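You operate a simulated robot arm through the tools that you are given. There is no shell and no other tool. Be economical: measure what you need, move in short steps, check, and stop when the job is done.

You are at the controls of a simulated two-armed robot. One attempt, no reset.

Task
Air the cabin: swap the short washboard for the mesh board.
Fine: slide the hatch fully open and leave it so; the short board stands in the rack's free slot; mesh board right down in the grooves; shut the locker lid.

Only the result counts: the job must be done as asked and must still hold three seconds after the hand-in. Knocking over, shifting, dropping, spilling or breaking anything else fails it. A push-on lid holds only when it is set on centred and level and pressed home; a screw cap is set on level and turned clockwise until tight.

Robot
Two 7-joint arms with two-finger parallel grippers on one trunk, on a base that drives. Base frame: it is fixed to the floor where the robot stands at the start and does not move with it; the origin is under the middle of the robot, x ahead of it, y to its left, z up. Lengths are in cm, angles in rad, forces in N, time in s.
The left shoulder is at the start at [5, 16.5, 125.5], the right one opposite. With the tool pointing down near the work surface each hand reaches from about 10 to 32 cm from the robot's upright axis, wherever it stands, measured 20 degrees to its own side. Places, roughly: back slot of the board rack [-20, -90, 20]; bench lid forward on the starboard side [-20, -110, 70]; front slot of the board rack [-20, -70, 20]; short washboard (69x2x15 cm) [50, -10, 100]; sliding hatch [70, -10, 110]; top place in the washboard grooves [50, -10, 90]. Payload 3.91 kg a hand.
The TCP of each hand is the grasp point between the finger pads, 3 cm short of the fingertips. In the tool frame z runs along the fingers and y along their closing line. The gripper opens to 11 cm. The fingers are 2 cm wide and 1 cm thick; the gripper's body (4.8 by 11.2 cm) begins 5.5 cm behind the TCP.
Orientation is that of the tool frame in the base frame, as [roll, pitch, yaw] about the fixed x, y, z axes, in that order (R = Rz(yaw) Ry(pitch) Rx(roll)). With the fingers straight down and closing along the base's y, the tool's x points along the base's -x, its y along +y and its z along -z.

Tools
- The arms move only by the tool nudge_tool. It takes "left_moves", "right_moves" or both (then of equal length, played together; a hand with none holds still); each is one flat list of numbers, 7 for each row, row after row: the shift along the base's x, y, z in m, then the turn, a rotation vector about the base's x, y, z in rad, then the finger opening in m, from 0 to 0.11. In form: [tx, ty, tz, ax, ay, az, fingers, tx, ty, tz, ax, ay, az, fingers, ...]. A call has 1 to 8 rows; each row is the pose to reach, as a shift and turn from the pose commanded when the call began. Each row takes 0.2 s and may step no farther than 5 cm and 0.15 rad from the row before; otherwise, or with a gripper value out of range, the whole call is refused. Where a pose cannot be reached the arm comes as near as it can. A force on the tool above 50 N (or 10 N above the force at the start of the call, whichever is more), or a blocked arm, ends the call early, and 0.2 s more pass. Each finger travels about 4.5 cm/s and halts on what it meets, pressing with about 44 N; the grip force reading is that of the motor and also rises with nothing between the fingers. The clock runs only during rows and for 0.2 s after the last one: add rows that repeat a pose to give the fingers time. The reply holds the time, the measured pose of the TCP, the force on the tool along the base axes, the opening and the grip force, in the units named above and with some noise, with the torque about the TCP (base axes, N m) and any sound that the robot's microphone picked up, and new pictures: "views" is both (left out), scene, wrist or none (wrist: the cameras of the hands that moved).
- Cameras (640 x 400 px; columns grow to the right, rows downward): "scene" is now at [10.33, -5.49, 144.14]; the picture's right is [-0.59, -0.80, 0.00], its down [-0.32, 0.24, -0.92] and it looks along [0.74, -0.55, -0.40] (base axes); focal length 214 px, centre (320, 200). "left" rides on the left gripper at [7.2, -1.7, -10.3] in its tool frame; the picture's right is [0.23, 0.97, 0.00], its down [-0.76, 0.18, -0.62] and it looks along [-0.61, 0.14, 0.78] (tool axes); focal length 222 px, centre (320, 200). "right" rides on the right gripper at [7.2, 1.7, -10.3] in its tool frame; the picture's right is [-0.23, 0.97, 0.00], its down [-0.76, -0.18, -0.62] and it looks along [-0.61, -0.14, 0.78] (tool axes); focal length 222 px, centre (320, 200). There is no depth. A picture from a camera that has moved, and an enlarged one, comes with that camera's place and axes in the base frame and with its lens.
- lift_body(by): slides the trunk up (or, below 0, down) by that many cm; the arms and the scene camera ride with it, the base frame stays. It gives what a move gives, with no picture.
- roll_base(legs): drives the robot by 1 to 6 legs, each [ahead, left, turn to the left] in cm, cm and rad, along the robot's own axes; the way and the turn of a leg run together, so that a leg with both is an arc; at most 150 cm and 3.142 rad a leg. The arms and the cameras ride along, it lands a little off, and it stops where it bumps. It gives what a move gives, and a new picture of the scene camera.
- pan_tilt(pan, tilt): turns the head with the scene camera to pan (to the left, within 1.396 rad either way) and tilt (down, from -0.506 to 1.204), counted from straight ahead of the robot. It gives what a move gives, and a new picture of the scene camera.
- inspect(camera, box): a new picture of the part [left, top, right, bottom] of that camera's present view, enlarged. It takes no simulated time.
- job_done(): hands the job in; it is judged then, once.

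Work in short steps. Places have to be worked out from the pictures, the camera data and where the tool is seen: move nearer, look again, correct. Check each grasp and each placing, and mend what went wrong. You have 120 turns and 260 pictures in all, those below and enlarged ones among them. Open the grippers and draw the arms clear of the work before you hand the job in, unless the task says otherwise; then end with one line.

The tools are called after "Call:" by a JSON object that holds its "api" and its "payload". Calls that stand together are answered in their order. nudge_tool: Moves the arms, as the interface text tells. Its arguments: {"type":"object","properties":{"left_moves":{"type":"array","items":{"type":"number"}},"right_moves":{"type":"array","items":{"type":"number"}},"views":{"type":"string","enum":["both","scene","wrist","none"]}},"required":[]} The other tools are called the same way: lift_body (by) slides the trunk up or down; roll_base (legs) drives the base; pan_tilt (pan, tilt) turns the head that bears the scene camera; inspect (camera, box) takes an enlarged picture of a part of a camera's view; job_done () hands the job in.

At the start:

```text
clock: 0.0
left_eef_pos: [28.67, -3.57, 142.44]
left_orientation: [-3.141, 0.0, -3.141]
left_contact_force: [0.5, 0.5, 0.6]
left_ft_torque: [0.0, -0.01, 0.03]
left_grip_width: 10.98
left_grasp_force: 0.1
right_eef_pos: [32.34, -41.54, 141.48]
right_orientation: [3.141, 0.001, 3.14]
right_contact_force: [0.0, 0.4, -0.1]
right_ft_torque: [-0.01, -0.03, -0.02]
right_grip_width: 10.97
right_grasp_force: 0.1
trunk travel left (down, up): [-47.5, 2.8]
robot x, y, heading: [0.13, -0.14, -0.005]
head pan, tilt: [-0.635, 0.408]
```

scene: 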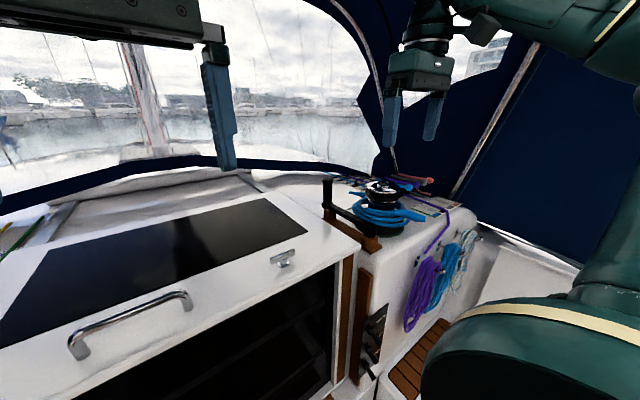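
right: 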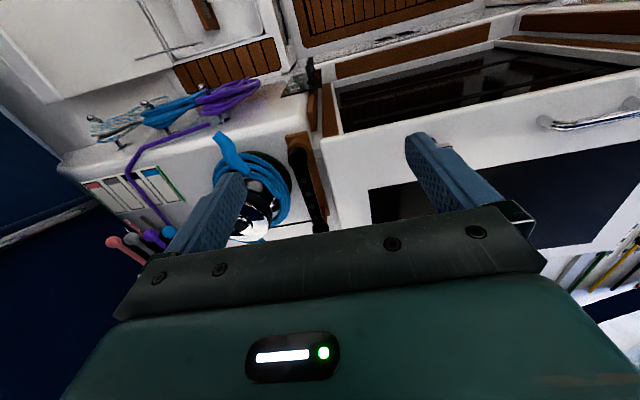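
left: 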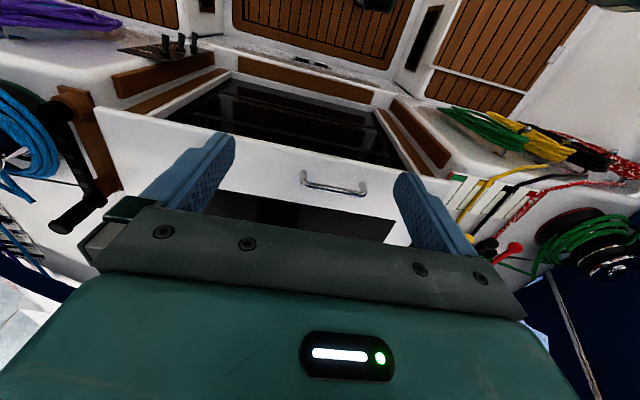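

The hatch, its handle and the companionway are ahead. I'll look around with the head first: straight down ahead, then toward starboard/aft.

Call:
{"api": "pan_tilt", "payload": {"pan": -0.1, "tilt": 0.75}}

Call:
{"api": "pan_tilt", "payload": {"pan": -1.39, "tilt": 0.8}}

```text
clock: 1.0
left_eef_pos: [28.65, -3.59, 142.53]
left_orientation: [3.141, 0.002, 3.142]
left_contact_force: [-0.2, 0.1, -0.4]
left_ft_torque: [-0.04, 0.0, 0.03]
left_grip_width: 11.01
left_grasp_force: 0.0
right_eef_pos: [32.27, -41.5, 141.42]
right_orientation: [3.141, 0.001, -3.141]
right_contact_force: [0.0, -0.7, -0.7]
right_ft_torque: [0.01, -0.03, 0.03]
right_grip_width: 10.98
right_grasp_force: 0.0
trunk travel left (down, up): [-47.5, 2.8]
robot x, y, heading: [-0.52, 0.05, -0.002]
head pan, tilt: [-0.099, 0.75]
camera scene: at [11.14, -0.82, 141.12], right [-0.1, -0.99, 0.0], down [-0.68, 0.07, -0.73], along [0.73, -0.07, -0.68], focal length 214 px, centre (320, 200)
```

scene: 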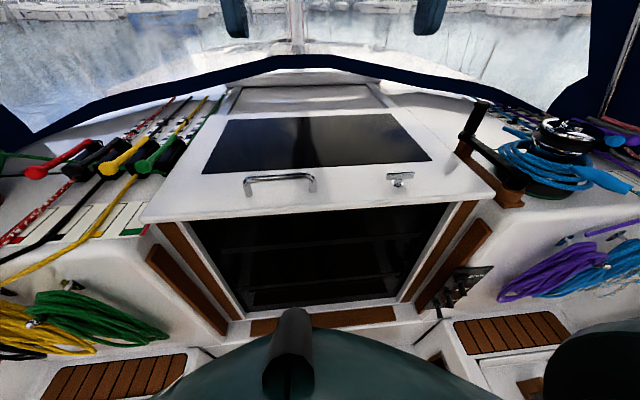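

```text
clock: 2.4
left_eef_pos: [28.8, -3.56, 142.48]
left_orientation: [-3.141, 0.001, 3.141]
left_contact_force: [-0.3, 0.3, 0.0]
left_ft_torque: [0.02, 0.0, 0.01]
left_grip_width: 10.99
left_grasp_force: 0.2
right_eef_pos: [32.36, -41.52, 141.32]
right_orientation: [3.14, 0.0, 3.14]
right_contact_force: [-1.4, 0.8, 0.1]
right_ft_torque: [0.0, -0.01, 0.01]
right_grip_width: 11.0
right_grasp_force: 0.0
trunk travel left (down, up): [-47.5, 2.8]
robot x, y, heading: [-0.13, 0.07, 0.003]
head pan, tilt: [-1.389, 0.799]
camera scene: at [4.35, -7.92, 140.72], right [-0.98, -0.18, 0.0], down [-0.13, 0.7, -0.7], along [0.13, -0.69, -0.72], focal length 214 px, centre (320, 200)
```

scene: 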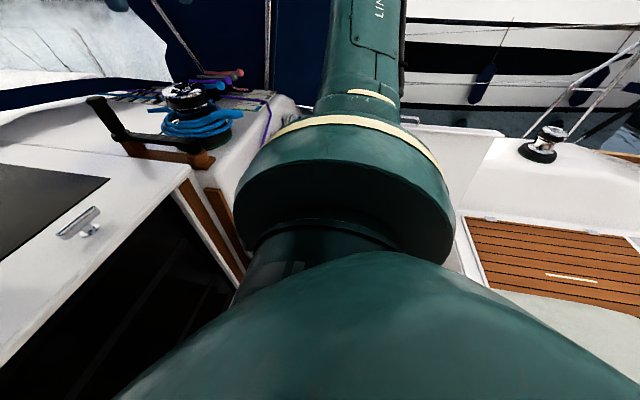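

I'll inspect the companionway details and the latch on the hatch from the straight-ahead view.

Call:
{"api": "pan_tilt", "payload": {"pan": -0.1, "tilt": 0.65}}

Call:
{"api": "inspect", "payload": {"camera": "scene", "box": [140, 150, 500, 375]}}

Call:
{"api": "inspect", "payload": {"camera": "left", "box": [80, 40, 480, 290]}}

```text
clock: 3.9
left_eef_pos: [28.62, -3.45, 142.66]
left_orientation: [-3.141, 0.0, -3.141]
left_contact_force: [-1.0, 0.0, -0.1]
left_ft_torque: [-0.01, -0.04, 0.0]
left_grip_width: 11.01
left_grasp_force: 0.1
right_eef_pos: [32.22, -41.49, 141.28]
right_orientation: [3.141, -0.001, -3.141]
right_contact_force: [0.3, 0.3, 0.1]
right_ft_torque: [-0.04, -0.04, -0.01]
right_grip_width: 11.01
right_grasp_force: 0.0
trunk travel left (down, up): [-47.5, 2.8]
robot x, y, heading: [-0.19, -0.32, -0.001]
head pan, tilt: [-0.099, 0.649]
camera scene: at [11.53, -0.86, 141.98], right [-0.1, -0.99, 0.0], down [-0.6, 0.06, -0.8], along [0.79, -0.08, -0.6], focal length 214 px, centre (320, 200)
```

scene: 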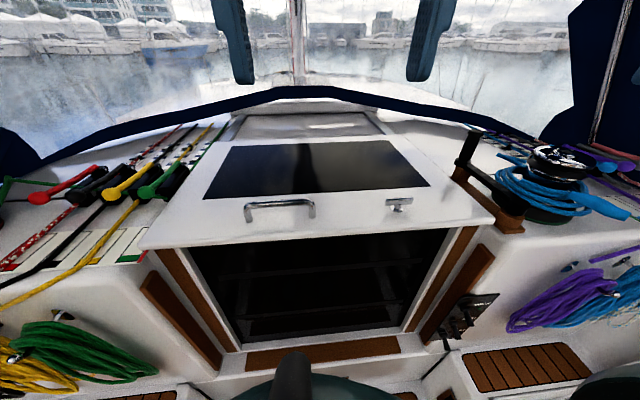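

```text
1.78 times, centred on (320, 262) of scene
camera zoom: at [11.53, -0.86, 141.98], right [-0.1, -0.99, 0.0], down [-0.6, 0.06, -0.8], along [0.79, -0.08, -0.6], focal length 381 px, centre (320, 89)
```

zoom: 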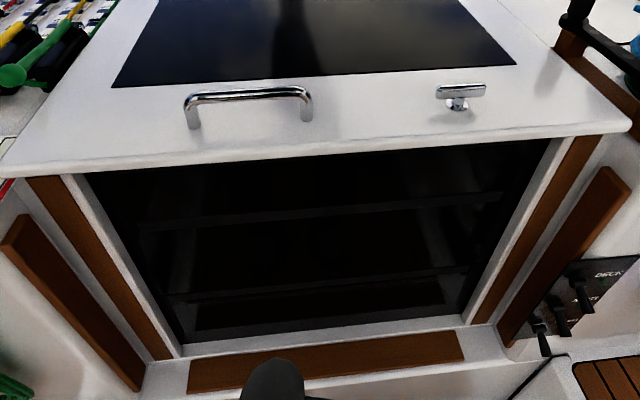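

```text
1.60 times, centred on (280, 165) of left
camera zoom: at [21.44, -5.3, 153.01], right [-0.23, 0.97, 0.0], down [0.76, 0.18, 0.62], along [0.61, 0.14, -0.78], focal length 355 px, centre (384, 256)
```

zoom: 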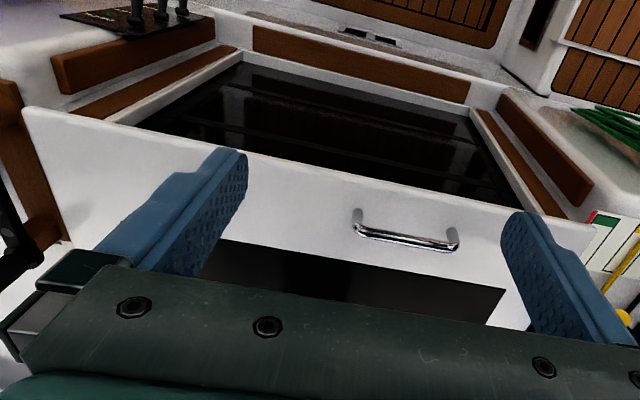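

Handle looks to be at about (50, 4, 112), T-latch at about (48, -22.6, 112). I'll look down at the floor, and to both sides, to know the free room.

Call:
{"api": "pan_tilt", "payload": {"pan": -0.6, "tilt": 1.2}}

Call:
{"api": "inspect", "payload": {"camera": "scene", "box": [0, 0, 640, 400]}}

Call:
{"api": "pan_tilt", "payload": {"pan": 1.3, "tilt": 0.9}}

```text
clock: 4.8
left_eef_pos: [28.56, -3.61, 142.44]
left_orientation: [-3.141, 0.0, 3.142]
left_contact_force: [0.9, 1.2, -0.3]
left_ft_torque: [0.0, 0.02, -0.03]
left_grip_width: 10.98
left_grasp_force: 0.1
right_eef_pos: [32.14, -41.48, 141.42]
right_orientation: [-3.141, -0.001, -3.141]
right_contact_force: [-0.5, -0.8, -0.1]
right_ft_torque: [-0.03, -0.01, 0.03]
right_grip_width: 10.99
right_grasp_force: 0.0
trunk travel left (down, up): [-47.5, 2.8]
robot x, y, heading: [0.25, 0.3, 0.004]
head pan, tilt: [-0.6, 1.201]
camera scene: at [7.51, -3.15, 137.95], right [-0.56, -0.83, 0.0], down [-0.77, 0.53, -0.36], along [0.3, -0.2, -0.93], focal length 214 px, centre (320, 200)
```

scene: 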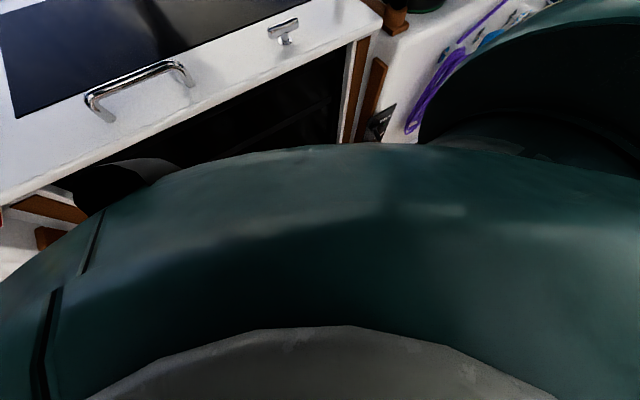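

```text
1.00 times, centred on (320, 200) of scene (not enlarged: the box is as wide or as high as the picture)
camera zoom: at [7.51, -3.15, 137.95], right [-0.56, -0.83, 0.0], down [-0.77, 0.53, -0.36], along [0.3, -0.2, -0.93], focal length 214 px, centre (320, 200)
```

zoom: 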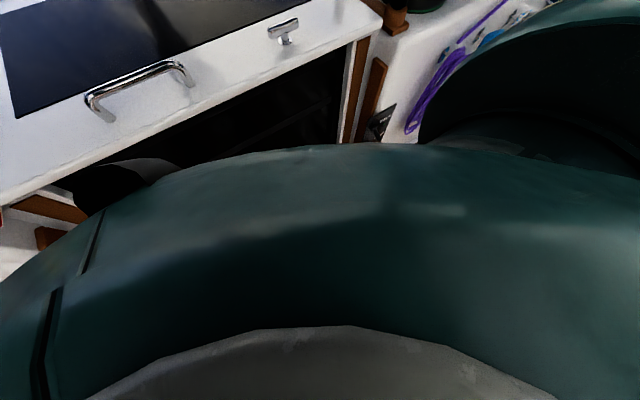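

```text
clock: 6.7
left_eef_pos: [28.51, -3.53, 142.62]
left_orientation: [-3.14, -0.001, -3.141]
left_contact_force: [-0.3, -0.4, -1.4]
left_ft_torque: [0.01, 0.0, 0.0]
left_grip_width: 10.98
left_grasp_force: 0.1
right_eef_pos: [32.24, -41.52, 141.37]
right_orientation: [-3.141, 0.0, -3.141]
right_contact_force: [0.1, 0.8, 0.1]
right_ft_torque: [0.01, 0.03, 0.01]
right_grip_width: 10.99
right_grasp_force: 0.1
trunk travel left (down, up): [-47.5, 2.8]
robot x, y, heading: [0.08, 0.03, -0.001]
head pan, tilt: [1.3, 0.901]
camera scene: at [4.91, 7.28, 139.93], right [0.96, -0.27, 0.0], down [-0.21, -0.76, -0.62], along [0.17, 0.6, -0.78], focal length 214 px, centre (320, 200)
```

scene: 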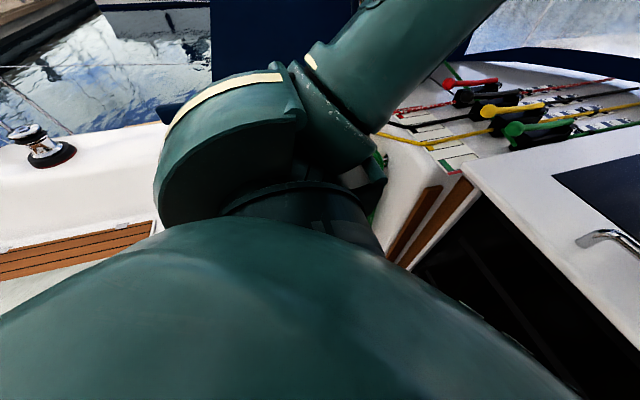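

Now I move both hands above their parts: left toward the handle (y≈4), right toward the T-latch (y≈-22.6), staying high.

Call:
{"api": "nudge_tool", "payload": {"left_moves": [0.0, 0.02, 0, 0, 0, 0, 0.06, 0.02, 0.05, 0, 0, 0, 0, 0.06, 0.05, 0.08, -0.03, 0, 0, 0, 0.06, 0.08, 0.08, -0.06, 0, 0, 0, 0.06, 0.08, 0.08, -0.08, 0, 0, 0, 0.06], "right_moves": [0.0, 0.045, 0, 0, 0, 0, 0.06, 0, 0.09, 0, 0, 0, 0, 0.06, 0.0, 0.135, 0, 0, 0, 0, 0.06, 0, 0.18, 0, 0, 0, 0, 0.06, 0, 0.18, 0, 0, 0, 0, 0.06]}}

Call:
{"api": "inspect", "payload": {"camera": "right", "box": [160, 60, 480, 260]}}

```text
refused: row 3 steps farther than a row can; nothing moved
```

```text
2.00 times, centred on (320, 160) of right
camera zoom: at [25.0, -39.7, 151.67], right [0.23, 0.97, 0.0], down [0.76, -0.18, 0.62], along [0.61, -0.14, -0.78], focal length 444 px, centre (320, 280)
```

zoom: 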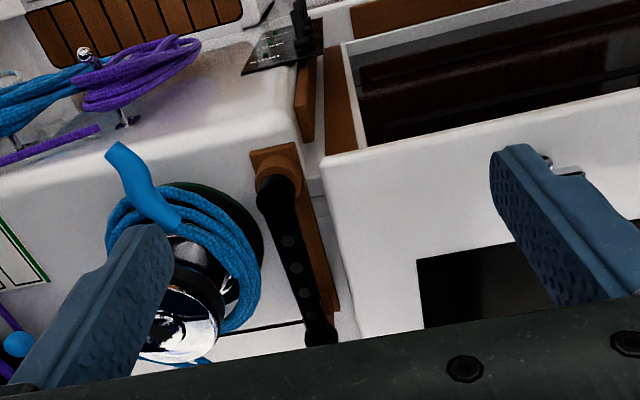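

Same move, with smaller steps per row.

Call:
{"api": "nudge_tool", "payload": {"left_moves": [0.0, 0.02, 0, 0, 0, 0, 0.08, 0.02, 0.05, 0, 0, 0, 0, 0.06, 0.04, 0.07, -0.03, 0, 0, 0, 0.05, 0.06, 0.08, -0.06, 0, 0, 0, 0.05, 0.08, 0.08, -0.08, 0, 0, 0, 0.05], "right_moves": [0.0, 0.045, 0, 0, 0, 0, 0.08, 0, 0.09, 0, 0, 0, 0, 0.06, 0.0, 0.135, 0, 0, 0, 0, 0.05, 0, 0.18, 0, 0, 0, 0, 0.05, 0, 0.18, 0, 0, 0, 0, 0.05]}}

Call:
{"api": "inspect", "payload": {"camera": "right", "box": [160, 60, 480, 260]}}

```text
clock: 7.9
left_eef_pos: [36.75, 4.38, 134.37]
left_orientation: [3.14, 0.001, -3.141]
left_contact_force: [0.6, 0.0, -0.5]
left_ft_torque: [0.0, 0.02, 0.01]
left_grip_width: 5.01
left_grasp_force: 0.0
right_eef_pos: [32.32, -23.76, 141.23]
right_orientation: [-3.141, 0.001, -3.141]
right_contact_force: [0.3, 0.0, 0.1]
right_ft_torque: [0.03, -0.01, 0.01]
right_grip_width: 5.0
right_grasp_force: 0.1
trunk travel left (down, up): [-47.5, 2.8]
robot x, y, heading: [0.18, 0.31, 0.0]
head pan, tilt: [1.3, 0.901]
camera scene: at [4.94, 7.18, 139.94], right [0.96, -0.27, 0.0], down [-0.21, -0.75, -0.62], along [0.17, 0.6, -0.78], focal length 214 px, centre (320, 200)
camera right: at [25.07, -21.94, 151.6], right [0.23, 0.97, 0.0], down [0.76, -0.18, 0.62], along [0.61, -0.14, -0.78], focal length 222 px, centre (320, 200)
camera left: at [29.65, 2.59, 144.82], right [-0.23, 0.97, 0.0], down [0.76, 0.18, 0.62], along [0.61, 0.14, -0.78], focal length 222 px, centre (320, 200)
```

scene: 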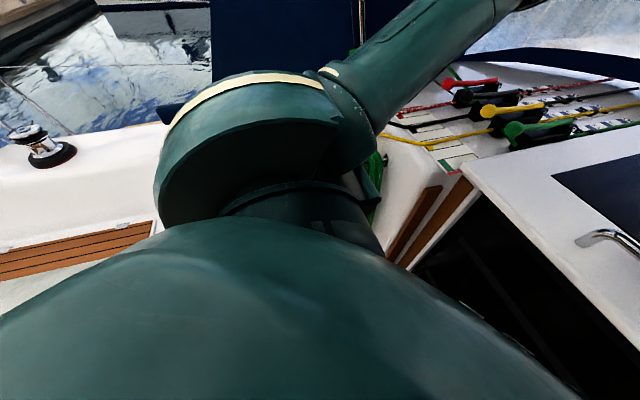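
right: 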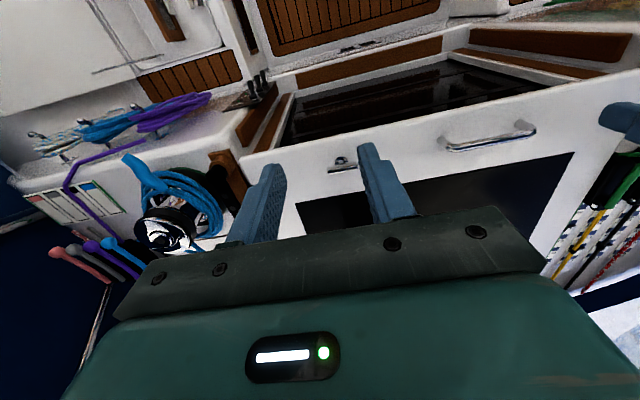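
left: 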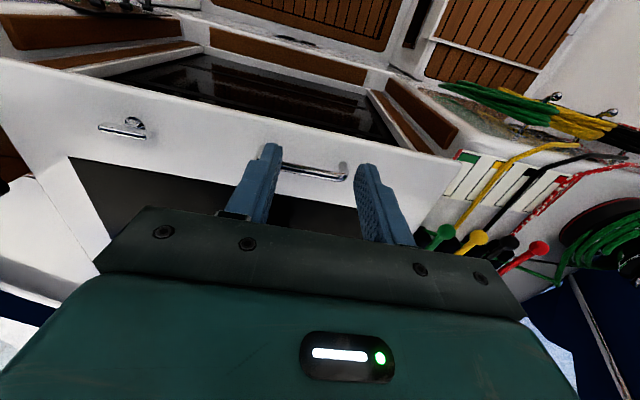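

```text
2.00 times, centred on (320, 160) of right
camera zoom: at [25.07, -21.94, 151.6], right [0.23, 0.97, 0.0], down [0.76, -0.18, 0.62], along [0.61, -0.14, -0.78], focal length 444 px, centre (320, 280)
```

zoom: 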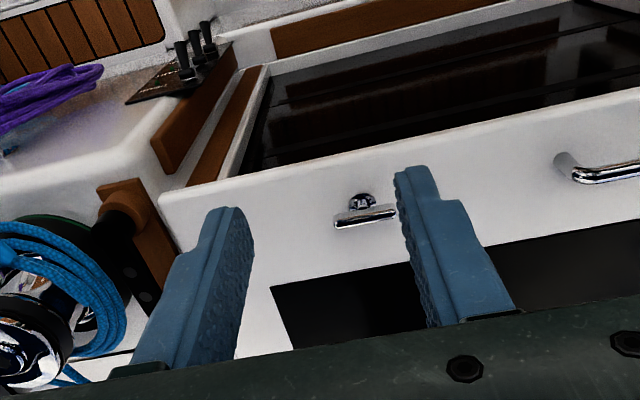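

Latch bar lies athwart at (48.5, -22.6, 112); handle bar at about (49, 4, 112). I'll lower the closed left fingers just aft of the handle bar and look before pushing.

Call:
{"api": "nudge_tool", "payload": {"left_moves": [0.03, 0, -0.03, 0, 0, 0, 0.03, 0.06, 0, -0.06, 0, 0, 0, 0.01, 0.08, 0, -0.1, 0, 0, 0, 0.0, 0.085, 0, -0.14, 0, 0, 0, 0.0, 0.085, 0, -0.175, 0, 0, 0, 0.0, 0.085, 0, -0.175, 0, 0, 0, 0.0]}}

Call:
{"api": "pan_tilt", "payload": {"pan": 0, "tilt": 0.65}}

```text
clock: 9.3
left_eef_pos: [44.99, 4.25, 116.94]
left_orientation: [-3.142, -0.001, 3.14]
left_contact_force: [0.3, 0.1, 0.6]
left_ft_torque: [0.0, 0.02, 0.02]
left_grip_width: 0.0
left_grasp_force: 38.0
right_eef_pos: [32.29, -23.65, 141.31]
right_orientation: [3.141, 0.0, -3.141]
right_contact_force: [-0.3, 0.9, -0.4]
right_ft_torque: [0.01, -0.03, -0.01]
right_grip_width: 5.02
right_grasp_force: 0.1
trunk travel left (down, up): [-47.5, 2.8]
robot x, y, heading: [-0.25, -0.1, 0.003]
head pan, tilt: [1.3, 0.901]
camera scene: at [4.89, 7.27, 139.93], right [0.96, -0.27, 0.0], down [-0.21, -0.76, -0.62], along [0.17, 0.6, -0.78], focal length 214 px, centre (320, 200)
camera left: at [37.87, 2.5, 127.45], right [-0.23, 0.97, 0.0], down [0.76, 0.18, 0.62], along [0.61, 0.14, -0.78], focal length 222 px, centre (320, 200)
```

scene: 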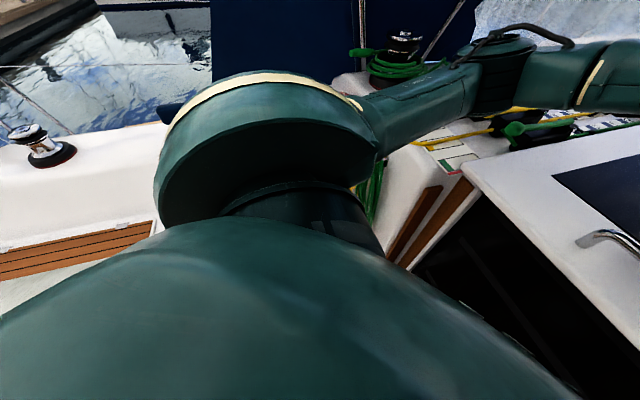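
left: 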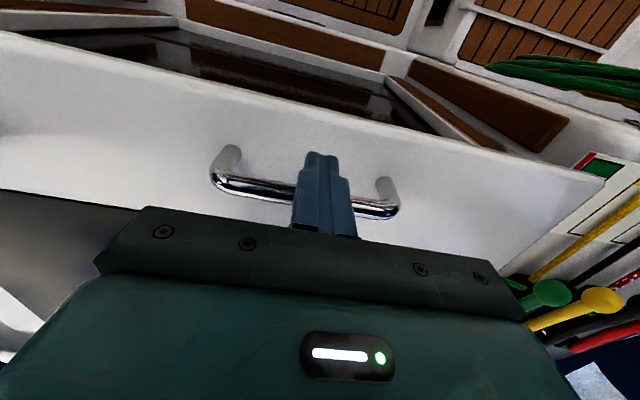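

```text
clock: 10.8
left_eef_pos: [45.03, 4.35, 117.01]
left_orientation: [3.141, -0.001, -3.14]
left_contact_force: [0.7, 0.0, 0.2]
left_ft_torque: [-0.01, 0.0, 0.01]
left_grip_width: 0.0
left_grasp_force: 37.4
right_eef_pos: [32.26, -23.63, 141.19]
right_orientation: [-3.141, 0.0, -3.141]
right_contact_force: [-1.0, -0.2, -0.2]
right_ft_torque: [-0.02, -0.01, 0.0]
right_grip_width: 5.0
right_grasp_force: 0.1
trunk travel left (down, up): [-47.5, 2.8]
robot x, y, heading: [0.29, -0.26, 0.001]
head pan, tilt: [0.0, 0.649]
camera scene: at [11.57, 0.02, 141.98], right [0.0, -1.0, 0.0], down [-0.6, 0.0, -0.8], along [0.8, 0.0, -0.6], focal length 214 px, centre (320, 200)
```

scene: 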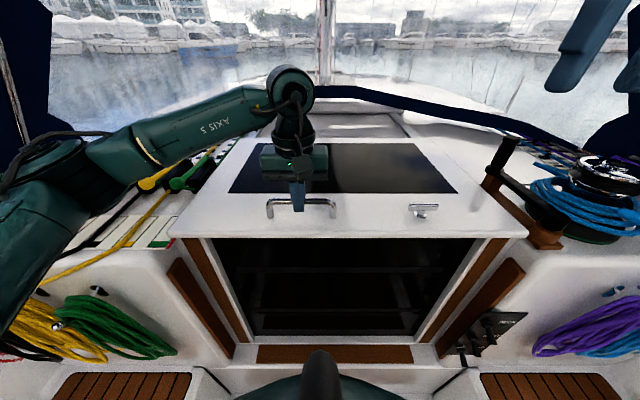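

The left arm reaches well. Lower 4 cm aft of the bar, then creep forward to feel the bar.

Call:
{"api": "nudge_tool", "payload": {"left_moves": [0, 0, -0.025, 0, 0, 0, 0, 0, 0, -0.04, 0, 0, 0, 0, 0, 0, -0.04, 0, 0, 0, 0]}}

Call:
{"api": "inspect", "payload": {"camera": "scene", "box": [220, 140, 460, 290]}}

```text
clock: 11.6
left_eef_pos: [45.01, 4.34, 112.94]
left_orientation: [-3.141, -0.001, -3.141]
left_contact_force: [1.3, -0.5, -0.8]
left_ft_torque: [-0.02, 0.05, 0.01]
left_grip_width: 0.0
left_grasp_force: 37.8
right_eef_pos: [32.38, -23.71, 141.23]
right_orientation: [-3.142, 0.0, -3.141]
right_contact_force: [-0.5, 0.1, 0.2]
right_ft_torque: [-0.03, -0.01, 0.03]
right_grip_width: 5.02
right_grasp_force: 0.0
trunk travel left (down, up): [-47.5, 2.8]
robot x, y, heading: [0.08, 0.15, 0.0]
head pan, tilt: [0.0, 0.649]
camera scene: at [11.57, 0.01, 141.98], right [0.0, -1.0, 0.0], down [-0.6, 0.0, -0.8], along [0.8, 0.0, -0.6], focal length 214 px, centre (320, 200)
camera left: at [37.78, 2.6, 123.38], right [-0.23, 0.97, 0.0], down [0.76, 0.18, 0.62], along [0.61, 0.14, -0.78], focal length 222 px, centre (320, 200)
```

scene: 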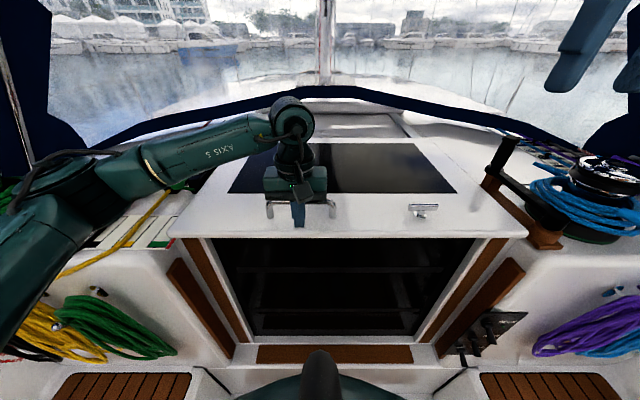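
left: 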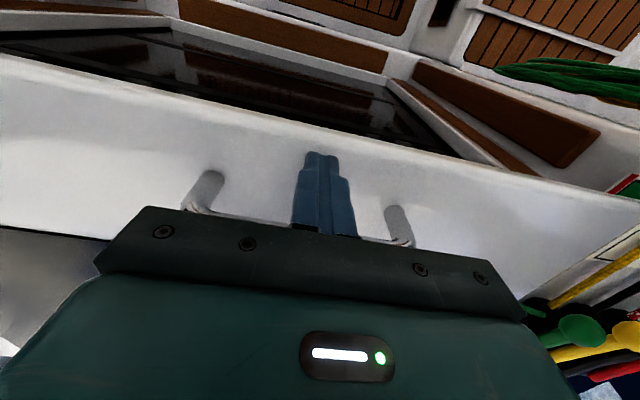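

```text
2.67 times, centred on (340, 215) of scene
camera zoom: at [11.57, 0.01, 141.98], right [0.0, -1.0, 0.0], down [-0.6, 0.0, -0.8], along [0.8, 0.0, -0.6], focal length 572 px, centre (267, 160)
```

zoom: 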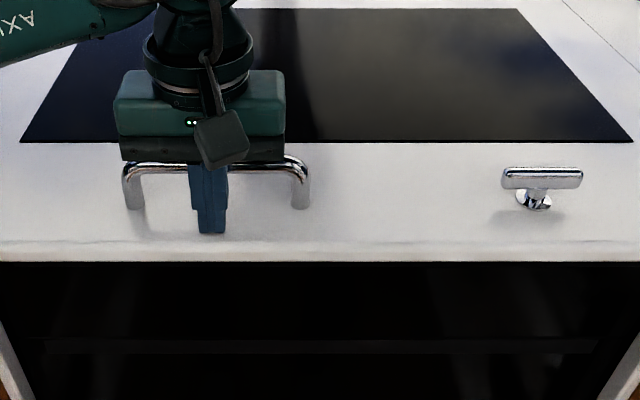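

Bar is just ahead of the fingers, near their upper part. I push forward gently to see whether the hatch moves or is latched.

Call:
{"api": "nudge_tool", "payload": {"left_moves": [0.02, 0, 0, 0, 0, 0, 0, 0.035, 0, 0, 0, 0, 0, 0, 0.05, 0, 0, 0, 0, 0, 0, 0.065, 0, 0, 0, 0, 0, 0, 0.08, 0, 0, 0, 0, 0, 0]}}

```text
clock: 12.8
left_eef_pos: [53.22, 4.61, 113.03]
left_orientation: [-3.141, 0.0, 3.141]
left_contact_force: [-0.4, 0.7, 0.4]
left_ft_torque: [0.01, 0.02, -0.04]
left_grip_width: 0.02
left_grasp_force: 37.7
right_eef_pos: [32.34, -23.58, 141.22]
right_orientation: [3.142, -0.001, 3.141]
right_contact_force: [-0.4, -0.4, 0.0]
right_ft_torque: [0.02, -0.03, 0.01]
right_grip_width: 5.0
right_grasp_force: 0.1
trunk travel left (down, up): [-47.5, 2.8]
robot x, y, heading: [0.0, -0.1, 0.001]
head pan, tilt: [0.0, 0.649]
camera scene: at [11.58, 0.01, 141.98], right [0.0, -1.0, 0.0], down [-0.6, 0.0, -0.8], along [0.8, 0.0, -0.6], focal length 214 px, centre (320, 200)
camera left: at [46.12, 2.79, 123.32], right [-0.23, 0.97, 0.0], down [0.76, 0.18, 0.62], along [0.61, 0.14, -0.78], focal length 222 px, centre (320, 200)
```

scene: 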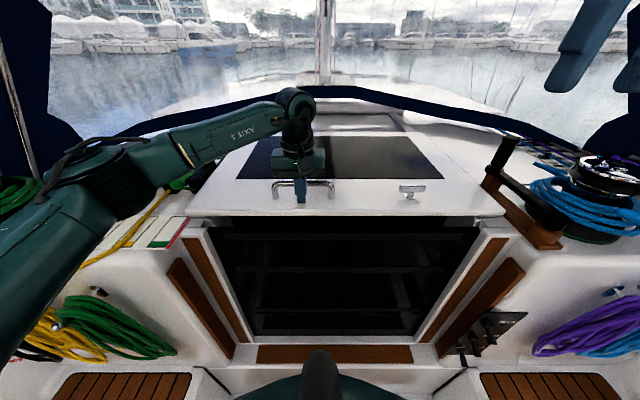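
left: 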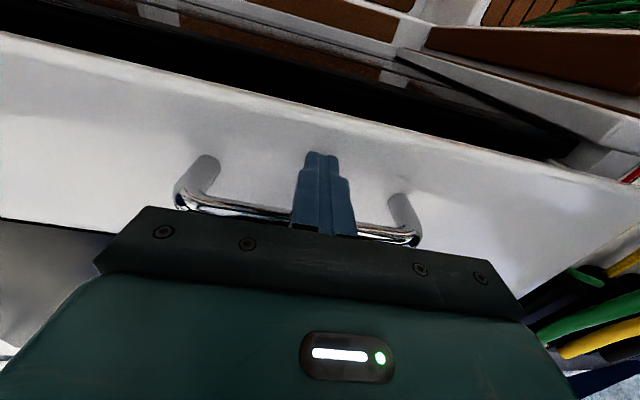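

The hatch slides freely. Continue pushing.

Call:
{"api": "nudge_tool", "payload": {"left_moves": [0.02, 0, 0, 0, 0, 0, 0, 0.04, 0, 0, 0, 0, 0, 0, 0.06, 0, 0, 0, 0, 0, 0, 0.08, 0, 0, 0, 0, 0, 0, 0.1, 0, 0, 0, 0, 0, 0, 0.12, 0, 0, 0, 0, 0, 0, 0.14, 0, 0, 0, 0, 0, 0, 0.16, 0, 0, 0, 0, 0, 0]}}

```text
clock: 14.6
left_eef_pos: [63.28, 5.41, 112.82]
left_orientation: [-3.138, 0.012, 3.137]
left_contact_force: [3.5, -16.9, 31.4]
left_ft_torque: [-0.41, 0.19, 0.1]
left_grip_width: 0.0
left_grasp_force: 38.3
left hand out of reach, approached as far as the arm can: row 5, 6, 7, 8
right_eef_pos: [31.93, -23.86, 141.36]
right_orientation: [3.14, 0.004, 3.14]
right_contact_force: [-0.8, -0.3, 1.3]
right_ft_torque: [0.0, 0.03, -0.01]
right_grip_width: 4.98
right_grasp_force: 0.0
trunk travel left (down, up): [-47.5, 2.8]
robot x, y, heading: [0.04, -0.06, -0.002]
head pan, tilt: [0.0, 0.649]
camera scene: at [11.27, -0.28, 142.07], right [0.0, -1.0, 0.0], down [-0.6, 0.0, -0.8], along [0.8, 0.0, -0.6], focal length 214 px, centre (320, 200)
camera left: at [56.01, 3.73, 123.19], right [-0.22, 0.98, -0.01], down [0.76, 0.18, 0.63], along [0.62, 0.13, -0.78], focal length 222 px, centre (320, 200)
```

scene: 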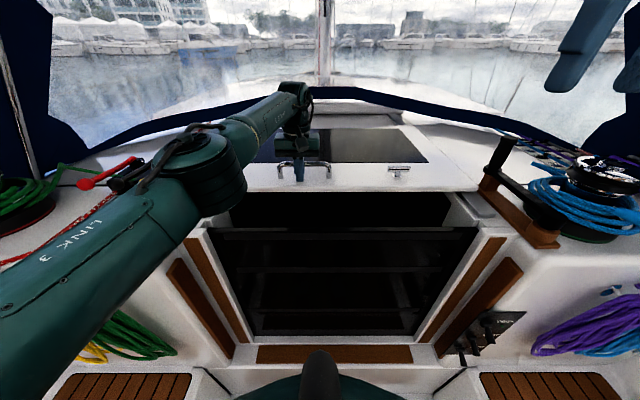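
left: 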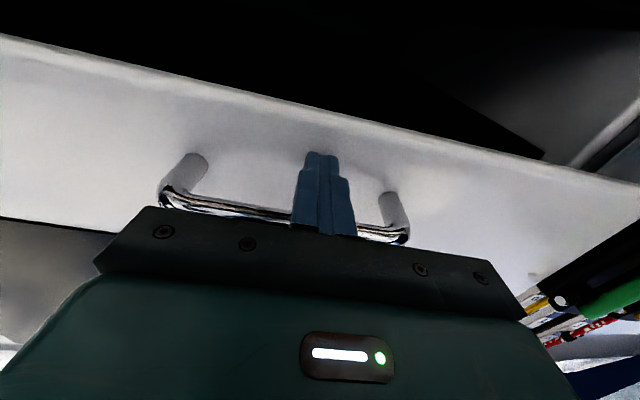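

The arm is near full reach with the hatch at about x=63; some side force. I ease back slightly, and then push on by driving the base.

Call:
{"api": "nudge_tool", "payload": {"left_moves": [-0.02, 0, 0.01, 0, 0, 0, 0, -0.04, -0.005, 0.01, 0, 0, 0, 0], "views": "none"}}

Call:
{"api": "roll_base", "payload": {"legs": [[8, 0, 0]]}}

```text
clock: 15.2
left_eef_pos: [59.0, 5.45, 112.88]
left_orientation: [3.14, -0.003, -3.141]
left_contact_force: [-2.5, 2.9, 3.8]
left_ft_torque: [0.08, 0.03, 0.0]
left_grip_width: 0.02
left_grasp_force: 38.0
right_eef_pos: [32.15, -23.61, 141.28]
right_orientation: [-3.141, 0.001, 3.141]
right_contact_force: [-0.1, 0.0, -0.3]
right_ft_torque: [0.03, -0.03, 0.01]
right_grip_width: 5.02
right_grasp_force: 0.0
trunk travel left (down, up): [-47.5, 2.8]
robot x, y, heading: [0.3, -0.2, -0.0]
head pan, tilt: [0.0, 0.649]
```

```text
clock: 16.2
left_eef_pos: [66.99, 5.54, 112.85]
left_orientation: [-3.141, -0.002, -3.139]
left_contact_force: [0.1, -0.6, 0.6]
left_ft_torque: [-0.01, -0.02, -0.01]
left_grip_width: 0.0
left_grasp_force: 37.7
right_eef_pos: [40.22, -23.61, 141.27]
right_orientation: [-3.141, 0.0, -3.139]
right_contact_force: [0.2, -0.2, 0.0]
right_ft_torque: [-0.01, 0.05, -0.03]
right_grip_width: 5.03
right_grasp_force: 0.1
trunk travel left (down, up): [-47.5, 2.8]
robot x, y, heading: [7.74, -0.55, 0.003]
head pan, tilt: [0.0, 0.649]
camera scene: at [19.42, 0.04, 141.97], right [0.0, -1.0, 0.0], down [-0.6, 0.0, -0.8], along [0.8, 0.0, -0.6], focal length 214 px, centre (320, 200)
```

scene: 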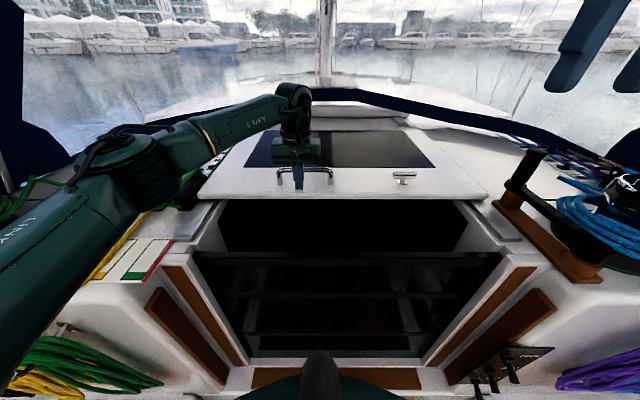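

Good, base moves ahead without bump. Drive a few more cm, pushing the hatch.

Call:
{"api": "roll_base", "payload": {"legs": [[8, 0, 0]]}}

```text
clock: 17.2
left_eef_pos: [68.07, 5.56, 113.09]
left_orientation: [-3.139, 0.005, -3.14]
left_contact_force: [-0.3, 0.6, 0.4]
left_ft_torque: [0.0, -0.04, 0.01]
left_grip_width: 0.0
left_grasp_force: 37.6
right_eef_pos: [41.09, -23.58, 141.33]
right_orientation: [-3.14, 0.0, 3.14]
right_contact_force: [-0.5, 0.4, 0.1]
right_ft_torque: [0.02, -0.02, 0.04]
right_grip_width: 5.0
right_grasp_force: 0.0
trunk travel left (down, up): [-47.5, 2.8]
robot x, y, heading: [8.91, 0.18, 0.005]
head pan, tilt: [0.0, 0.649]
stopped in leg 1: the robot was blocked; the commanded pose is now the measured one
camera scene: at [20.4, 0.05, 141.99], right [0.0, -1.0, 0.0], down [-0.6, 0.0, -0.8], along [0.8, 0.0, -0.6], focal length 214 px, centre (320, 200)
```

scene: 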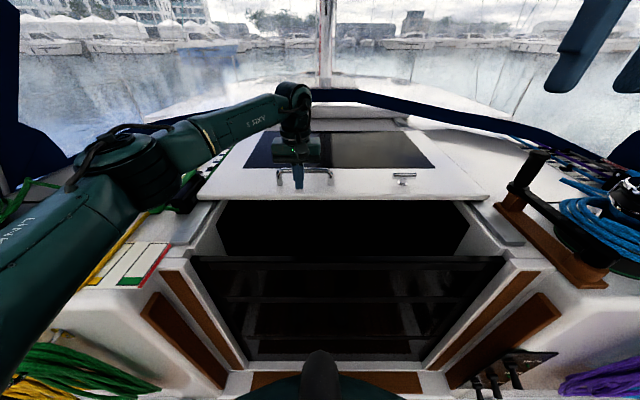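

Base blocked at x≈9. Push on with the arm itself.

Call:
{"api": "nudge_tool", "payload": {"left_moves": [0.02, 0, 0.0, 0, 0, 0, 0, 0.03, 0, 0, 0, 0, 0, 0, 0.04, 0, 0, 0, 0, 0, 0, 0.04, 0, 0, 0, 0, 0, 0]}}

```text
clock: 18.2
left_eef_pos: [72.13, 5.51, 113.09]
left_orientation: [-3.138, 0.003, 3.141]
left_contact_force: [-2.6, -1.4, 0.1]
left_ft_torque: [0.0, -0.03, -0.01]
left_grip_width: 0.0
left_grasp_force: 37.9
right_eef_pos: [41.23, -23.46, 141.29]
right_orientation: [3.141, 0.002, 3.141]
right_contact_force: [0.2, 0.2, 0.0]
right_ft_torque: [0.01, 0.03, -0.03]
right_grip_width: 5.03
right_grasp_force: 0.1
trunk travel left (down, up): [-47.5, 2.8]
robot x, y, heading: [8.97, -0.01, 0.002]
head pan, tilt: [0.0, 0.649]
camera scene: at [20.45, 0.07, 141.98], right [0.0, -1.0, 0.0], down [-0.6, 0.0, -0.8], along [0.8, 0.0, -0.6], focal length 214 px, centre (320, 200)
camera left: at [64.92, 3.73, 123.54], right [-0.23, 0.97, 0.0], down [0.76, 0.18, 0.63], along [0.61, 0.14, -0.78], focal length 222 px, centre (320, 200)
```

scene: 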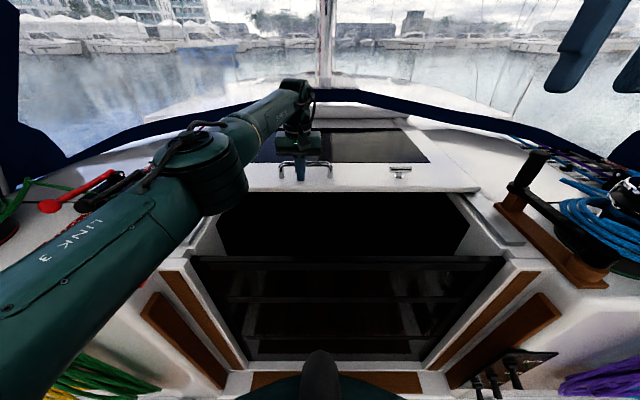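
left: 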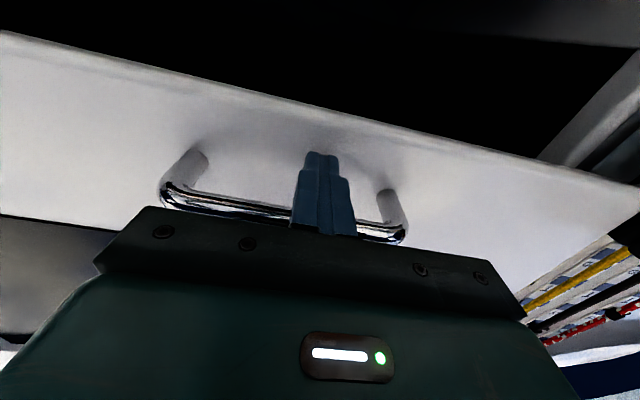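

Still free, but reach is near its end. I'll lift off, back up, tilt the fingers forward about 1.1 rad, and then push the hatch's aft edge with the tips for more reach.

Call:
{"api": "nudge_tool", "payload": {"left_moves": [-0.01, 0, 0.04, 0, 0, 0, 0, -0.03, 0, 0.08, 0, -0.14, 0, 0, -0.07, -0.02, 0.08, 0, -0.28, 0, 0, -0.11, -0.04, 0.08, 0, -0.42, 0, 0, -0.13, -0.05, 0.08, 0, -0.56, 0, 0, -0.13, -0.05, 0.08, 0, -0.7, 0, 0, -0.13, -0.05, 0.07, 0, -0.84, 0, 0, -0.13, -0.05, 0.06, 0, -0.98, 0, 0]}}

```text
clock: 20.0
left_eef_pos: [59.16, 0.4, 118.93]
left_orientation: [-3.134, 0.985, -3.135]
left_contact_force: [0.7, -0.6, 0.1]
left_ft_torque: [-0.02, 0.02, 0.01]
left_grip_width: 0.0
left_grasp_force: 38.2
right_eef_pos: [41.32, -23.58, 141.18]
right_orientation: [3.141, 0.0, -3.14]
right_contact_force: [-0.4, 0.3, 0.1]
right_ft_torque: [0.04, 0.03, -0.01]
right_grip_width: 5.02
right_grasp_force: 0.0
trunk travel left (down, up): [-47.5, 2.8]
robot x, y, heading: [9.05, 0.21, 0.001]
head pan, tilt: [0.0, 0.649]
camera scene: at [20.49, 0.05, 141.98], right [0.0, -1.0, 0.0], down [-0.6, 0.0, -0.8], along [0.8, 0.0, -0.6], focal length 214 px, centre (320, 200)
camera left: at [46.5, -1.25, 118.7], right [-0.13, 0.97, -0.19], down [-0.1, 0.18, 0.98], along [0.99, 0.14, 0.07], focal length 222 px, centre (320, 200)
```

scene: 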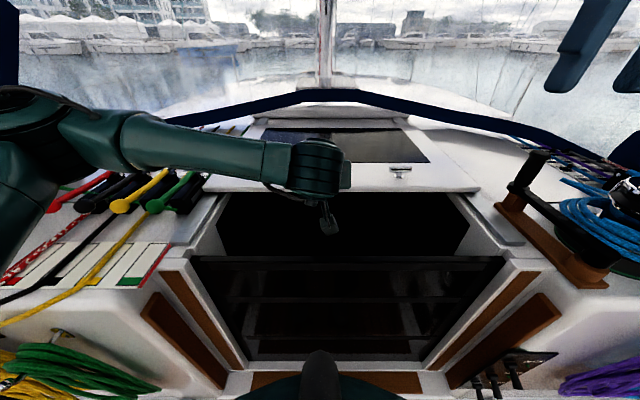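
left: 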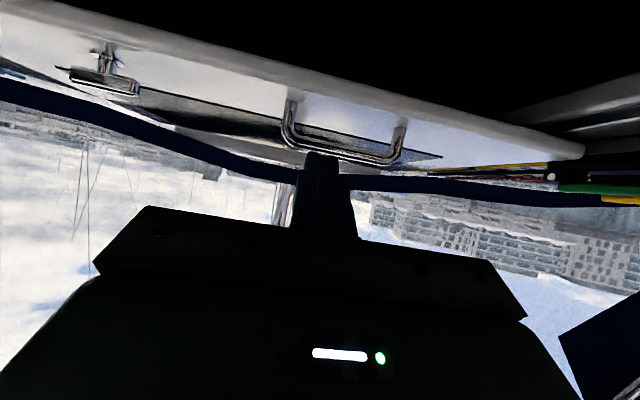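

Hatch lip is at about x=68.5, z 108.6–110.4. Lower the tips to z≈109.3 and push.

Call:
{"api": "nudge_tool", "payload": {"left_moves": [0, 0, -0.04, 0, 0, 0, 0, 0, 0, -0.08, 0, 0, 0, 0, 0.03, 0, -0.08, 0, 0, 0, 0, 0.06, 0, -0.08, 0, 0, 0, 0, 0.09, 0, -0.08, 0, 0, 0, 0]}}

```text
clock: 21.2
left_eef_pos: [68.16, 0.7, 111.05]
left_orientation: [-3.138, 0.983, -3.139]
left_contact_force: [0.5, 0.0, -0.3]
left_ft_torque: [0.0, 0.02, 0.0]
left_grip_width: 0.01
left_grasp_force: 37.3
right_eef_pos: [41.37, -23.55, 141.3]
right_orientation: [-3.141, -0.002, 3.141]
right_contact_force: [0.0, 0.3, -0.6]
right_ft_torque: [-0.01, -0.02, 0.03]
right_grip_width: 5.04
right_grasp_force: 0.1
trunk travel left (down, up): [-47.5, 2.8]
robot x, y, heading: [8.87, -0.17, -0.002]
head pan, tilt: [0.0, 0.649]
camera scene: at [20.52, 0.05, 141.98], right [0.0, -1.0, 0.0], down [-0.6, 0.0, -0.8], along [0.8, 0.0, -0.6], focal length 214 px, centre (320, 200)
camera left: at [55.65, -1.11, 110.9], right [-0.13, 0.97, -0.19], down [-0.1, 0.18, 0.98], along [0.99, 0.14, 0.07], focal length 222 px, centre (320, 200)
```

scene: 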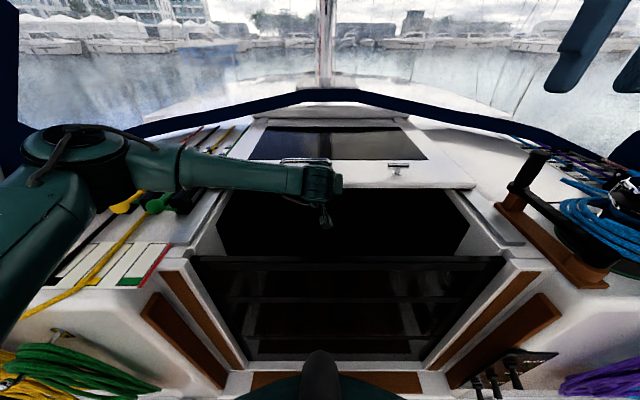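
left: 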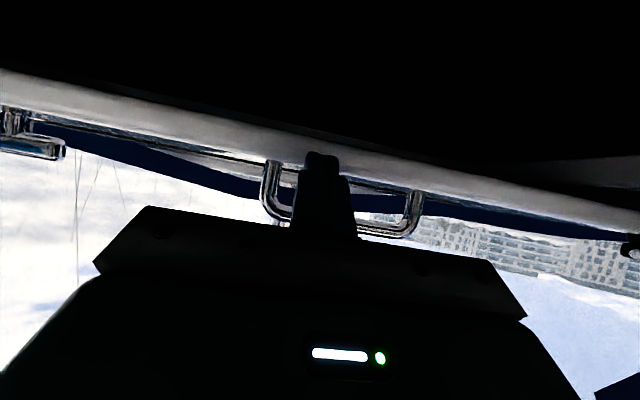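

Tips sit on the lip. Keep pushing.

Call:
{"api": "nudge_tool", "payload": {"left_moves": [0.02, 0, -0.003, 0, 0, 0, 0, 0.04, 0, -0.003, 0, 0, 0, 0, 0.06, 0, -0.003, 0, 0, 0, 0, 0.08, 0, -0.003, 0, 0, 0, 0, 0.1, 0, -0.003, 0, 0, 0, 0, 0.12, 0, -0.003, 0, 0, 0, 0, 0.14, 0, -0.003, 0, 0, 0, 0]}}

```text
clock: 22.7
left_eef_pos: [80.17, 0.38, 110.94]
left_orientation: [3.139, 0.977, -3.139]
left_contact_force: [-20.3, 5.1, 6.9]
left_ft_torque: [0.19, 0.05, 0.01]
left_grip_width: 0.0
left_grasp_force: 38.1
right_eef_pos: [41.03, -23.55, 141.26]
right_orientation: [-3.14, -0.002, 3.141]
right_contact_force: [-0.1, 0.6, -1.2]
right_ft_torque: [0.01, 0.03, -0.04]
right_grip_width: 5.0
right_grasp_force: 0.1
trunk travel left (down, up): [-47.5, 2.8]
robot x, y, heading: [8.7, 0.22, 0.001]
head pan, tilt: [0.0, 0.649]
stopped in row 7 (left hand): the force on the tool passed its limit at 55 N (the readings are from after the stop); the commanded pose is now the measured one
camera scene: at [20.22, 0.11, 142.01], right [0.0, -1.0, 0.0], down [-0.6, 0.0, -0.8], along [0.8, 0.0, -0.6], focal length 214 px, centre (320, 200)
camera left: at [67.62, -1.37, 110.76], right [-0.13, 0.97, -0.19], down [-0.09, 0.18, 0.98], along [0.99, 0.15, 0.06], focal length 222 px, centre (320, 200)
```

scene: 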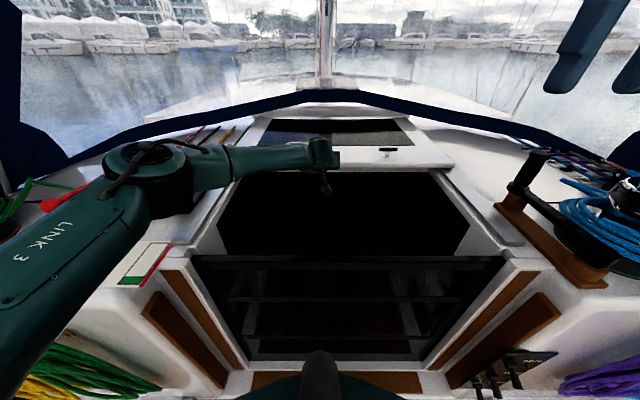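
left: 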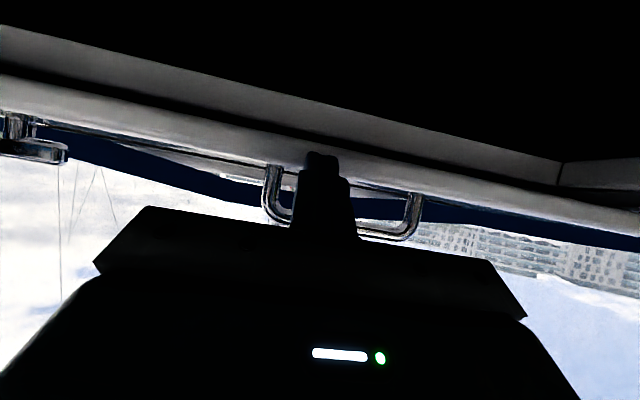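

A firm stop at tip x≈82.7, hatch level with the opening's forward coaming. I push once more to confirm it's the end stop.

Call:
{"api": "nudge_tool", "payload": {"left_moves": [0.01, 0, 0, 0, 0, 0, 0, 0.02, 0, 0, 0, 0, 0, 0, 0.03, 0, 0, 0, 0, 0, 0], "views": "none"}}

Call:
{"api": "inspect", "payload": {"camera": "scene", "box": [160, 80, 560, 330]}}

```text
clock: 23.1
left_eef_pos: [80.2, 0.33, 110.84]
left_orientation: [3.14, 0.971, -3.136]
left_contact_force: [-35.6, 9.8, 14.2]
left_ft_torque: [0.21, -0.05, 0.1]
left_grip_width: 0.0
left_grasp_force: 38.3
right_eef_pos: [40.43, -23.21, 141.51]
right_orientation: [-3.139, 0.003, -3.139]
right_contact_force: [-1.1, -0.7, -0.6]
right_ft_torque: [-0.02, -0.01, 0.0]
right_grip_width: 5.0
right_grasp_force: 0.0
trunk travel left (down, up): [-47.5, 2.8]
robot x, y, heading: [8.78, -0.09, 0.001]
head pan, tilt: [0.0, 0.649]
stopped in row 2 (left hand): the force on the tool passed its limit at 60 N (the readings are from after the stop); the commanded pose is now the measured one
```

```text
1.60 times, centred on (360, 205) of scene
camera zoom: at [19.57, 0.29, 142.08], right [0.0, -1.0, 0.0], down [-0.6, 0.0, -0.8], along [0.8, 0.0, -0.6], focal length 343 px, centre (256, 192)
```

zoom: 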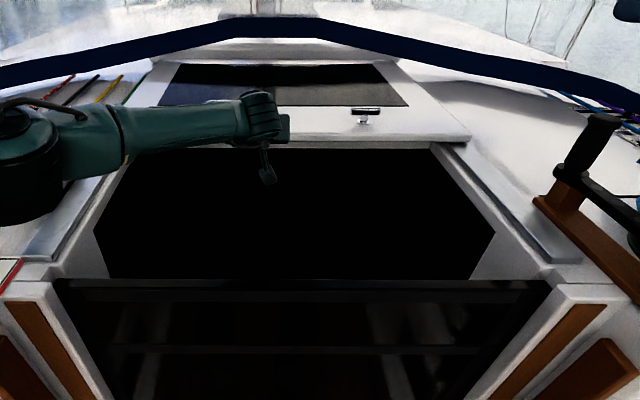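

End stop confirmed: the hatch is fully open. Now I retract the left arm upright and back, then back off and turn to starboard to see rack and locker.

Call:
{"api": "nudge_tool", "payload": {"left_moves": [-0.04, 0, 0.02, 0, 0.14, 0, 0.0, -0.08, 0, 0.05, 0, 0.28, 0, 0, -0.12, 0, 0.09, 0, 0.42, 0, 0.0, -0.16, 0, 0.13, 0, 0.56, 0, 0.0, -0.2, 0, 0.17, 0, 0.7, 0, 0, -0.24, 0, 0.2, 0, 0.84, 0, 0, -0.28, 0, 0.23, 0, 0.97, 0, 0, -0.32, 0, 0.25, 0, 0.97, 0, 0], "views": "none"}}

Call:
{"api": "pan_tilt", "payload": {"pan": 0, "tilt": 0.95}}

```text
refused: row 3 steps farther than a row can; nothing moved
```

```text
clock: 23.9
left_eef_pos: [80.23, 0.45, 110.83]
left_orientation: [3.141, 0.971, -3.135]
left_contact_force: [-44.8, 12.5, 18.7]
left_ft_torque: [0.17, -0.05, 0.17]
left_grip_width: 0.01
left_grasp_force: 38.1
right_eef_pos: [40.29, -23.41, 141.6]
right_orientation: [-3.138, 0.006, -3.141]
right_contact_force: [1.0, 0.1, 0.3]
right_ft_torque: [0.04, 0.01, -0.01]
right_grip_width: 5.05
right_grasp_force: 0.0
trunk travel left (down, up): [-47.5, 2.8]
robot x, y, heading: [8.63, 0.33, 0.001]
head pan, tilt: [0.0, 0.949]
camera scene: at [18.1, 0.27, 139.66], right [0.0, -1.0, 0.0], down [-0.81, 0.0, -0.59], along [0.59, 0.0, -0.81], focal length 214 px, centre (320, 200)
```

scene: 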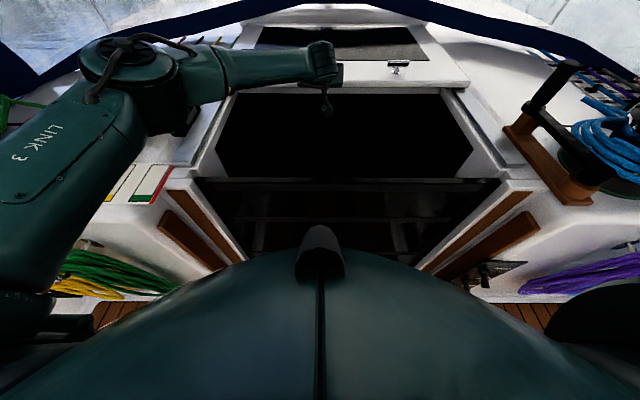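

Retry the retraction with legal steps.

Call:
{"api": "nudge_tool", "payload": {"left_moves": [-0.03, 0, 0.02, 0, 0.14, 0, 0.0, -0.065, 0, 0.05, 0, 0.28, 0, 0, -0.1, 0, 0.08, 0, 0.42, 0, 0.0, -0.135, 0, 0.11, 0, 0.56, 0, 0.0, -0.17, 0, 0.14, 0, 0.7, 0, 0, -0.205, 0, 0.17, 0, 0.84, 0, 0, -0.24, 0, 0.2, 0, 0.97, 0, 0, -0.28, 0, 0.22, 0, 0.97, 0, 0], "views": "none"}}

Call:
{"api": "inspect", "payload": {"camera": "scene", "box": [160, 60, 560, 310]}}

```text
clock: 25.7
left_eef_pos: [52.63, 0.61, 131.99]
left_orientation: [3.136, -0.006, -3.14]
left_contact_force: [-0.2, 1.0, -0.2]
left_ft_torque: [-0.03, -0.01, 0.02]
left_grip_width: 0.0
left_grasp_force: 37.8
right_eef_pos: [41.19, -23.58, 141.3]
right_orientation: [-3.139, -0.003, -3.139]
right_contact_force: [-0.2, 0.1, 0.2]
right_ft_torque: [0.0, 0.0, -0.02]
right_grip_width: 5.0
right_grasp_force: 0.1
trunk travel left (down, up): [-47.5, 2.8]
robot x, y, heading: [8.89, -0.1, 0.006]
head pan, tilt: [0.0, 0.949]
```

```text
1.60 times, centred on (360, 185) of scene
camera zoom: at [18.9, 0.15, 139.58], right [0.0, -1.0, 0.0], down [-0.81, 0.0, -0.58], along [0.58, 0.0, -0.81], focal length 343 px, centre (256, 224)
```

zoom: 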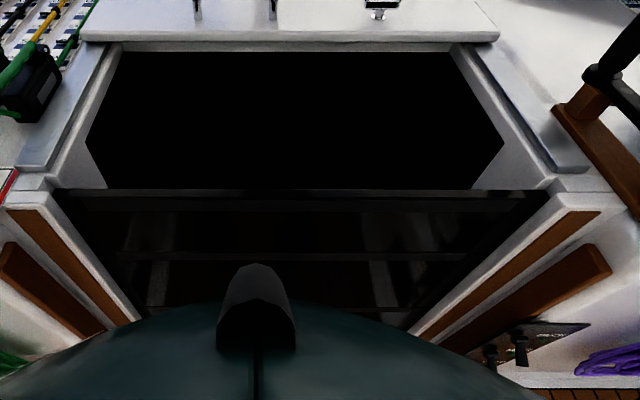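

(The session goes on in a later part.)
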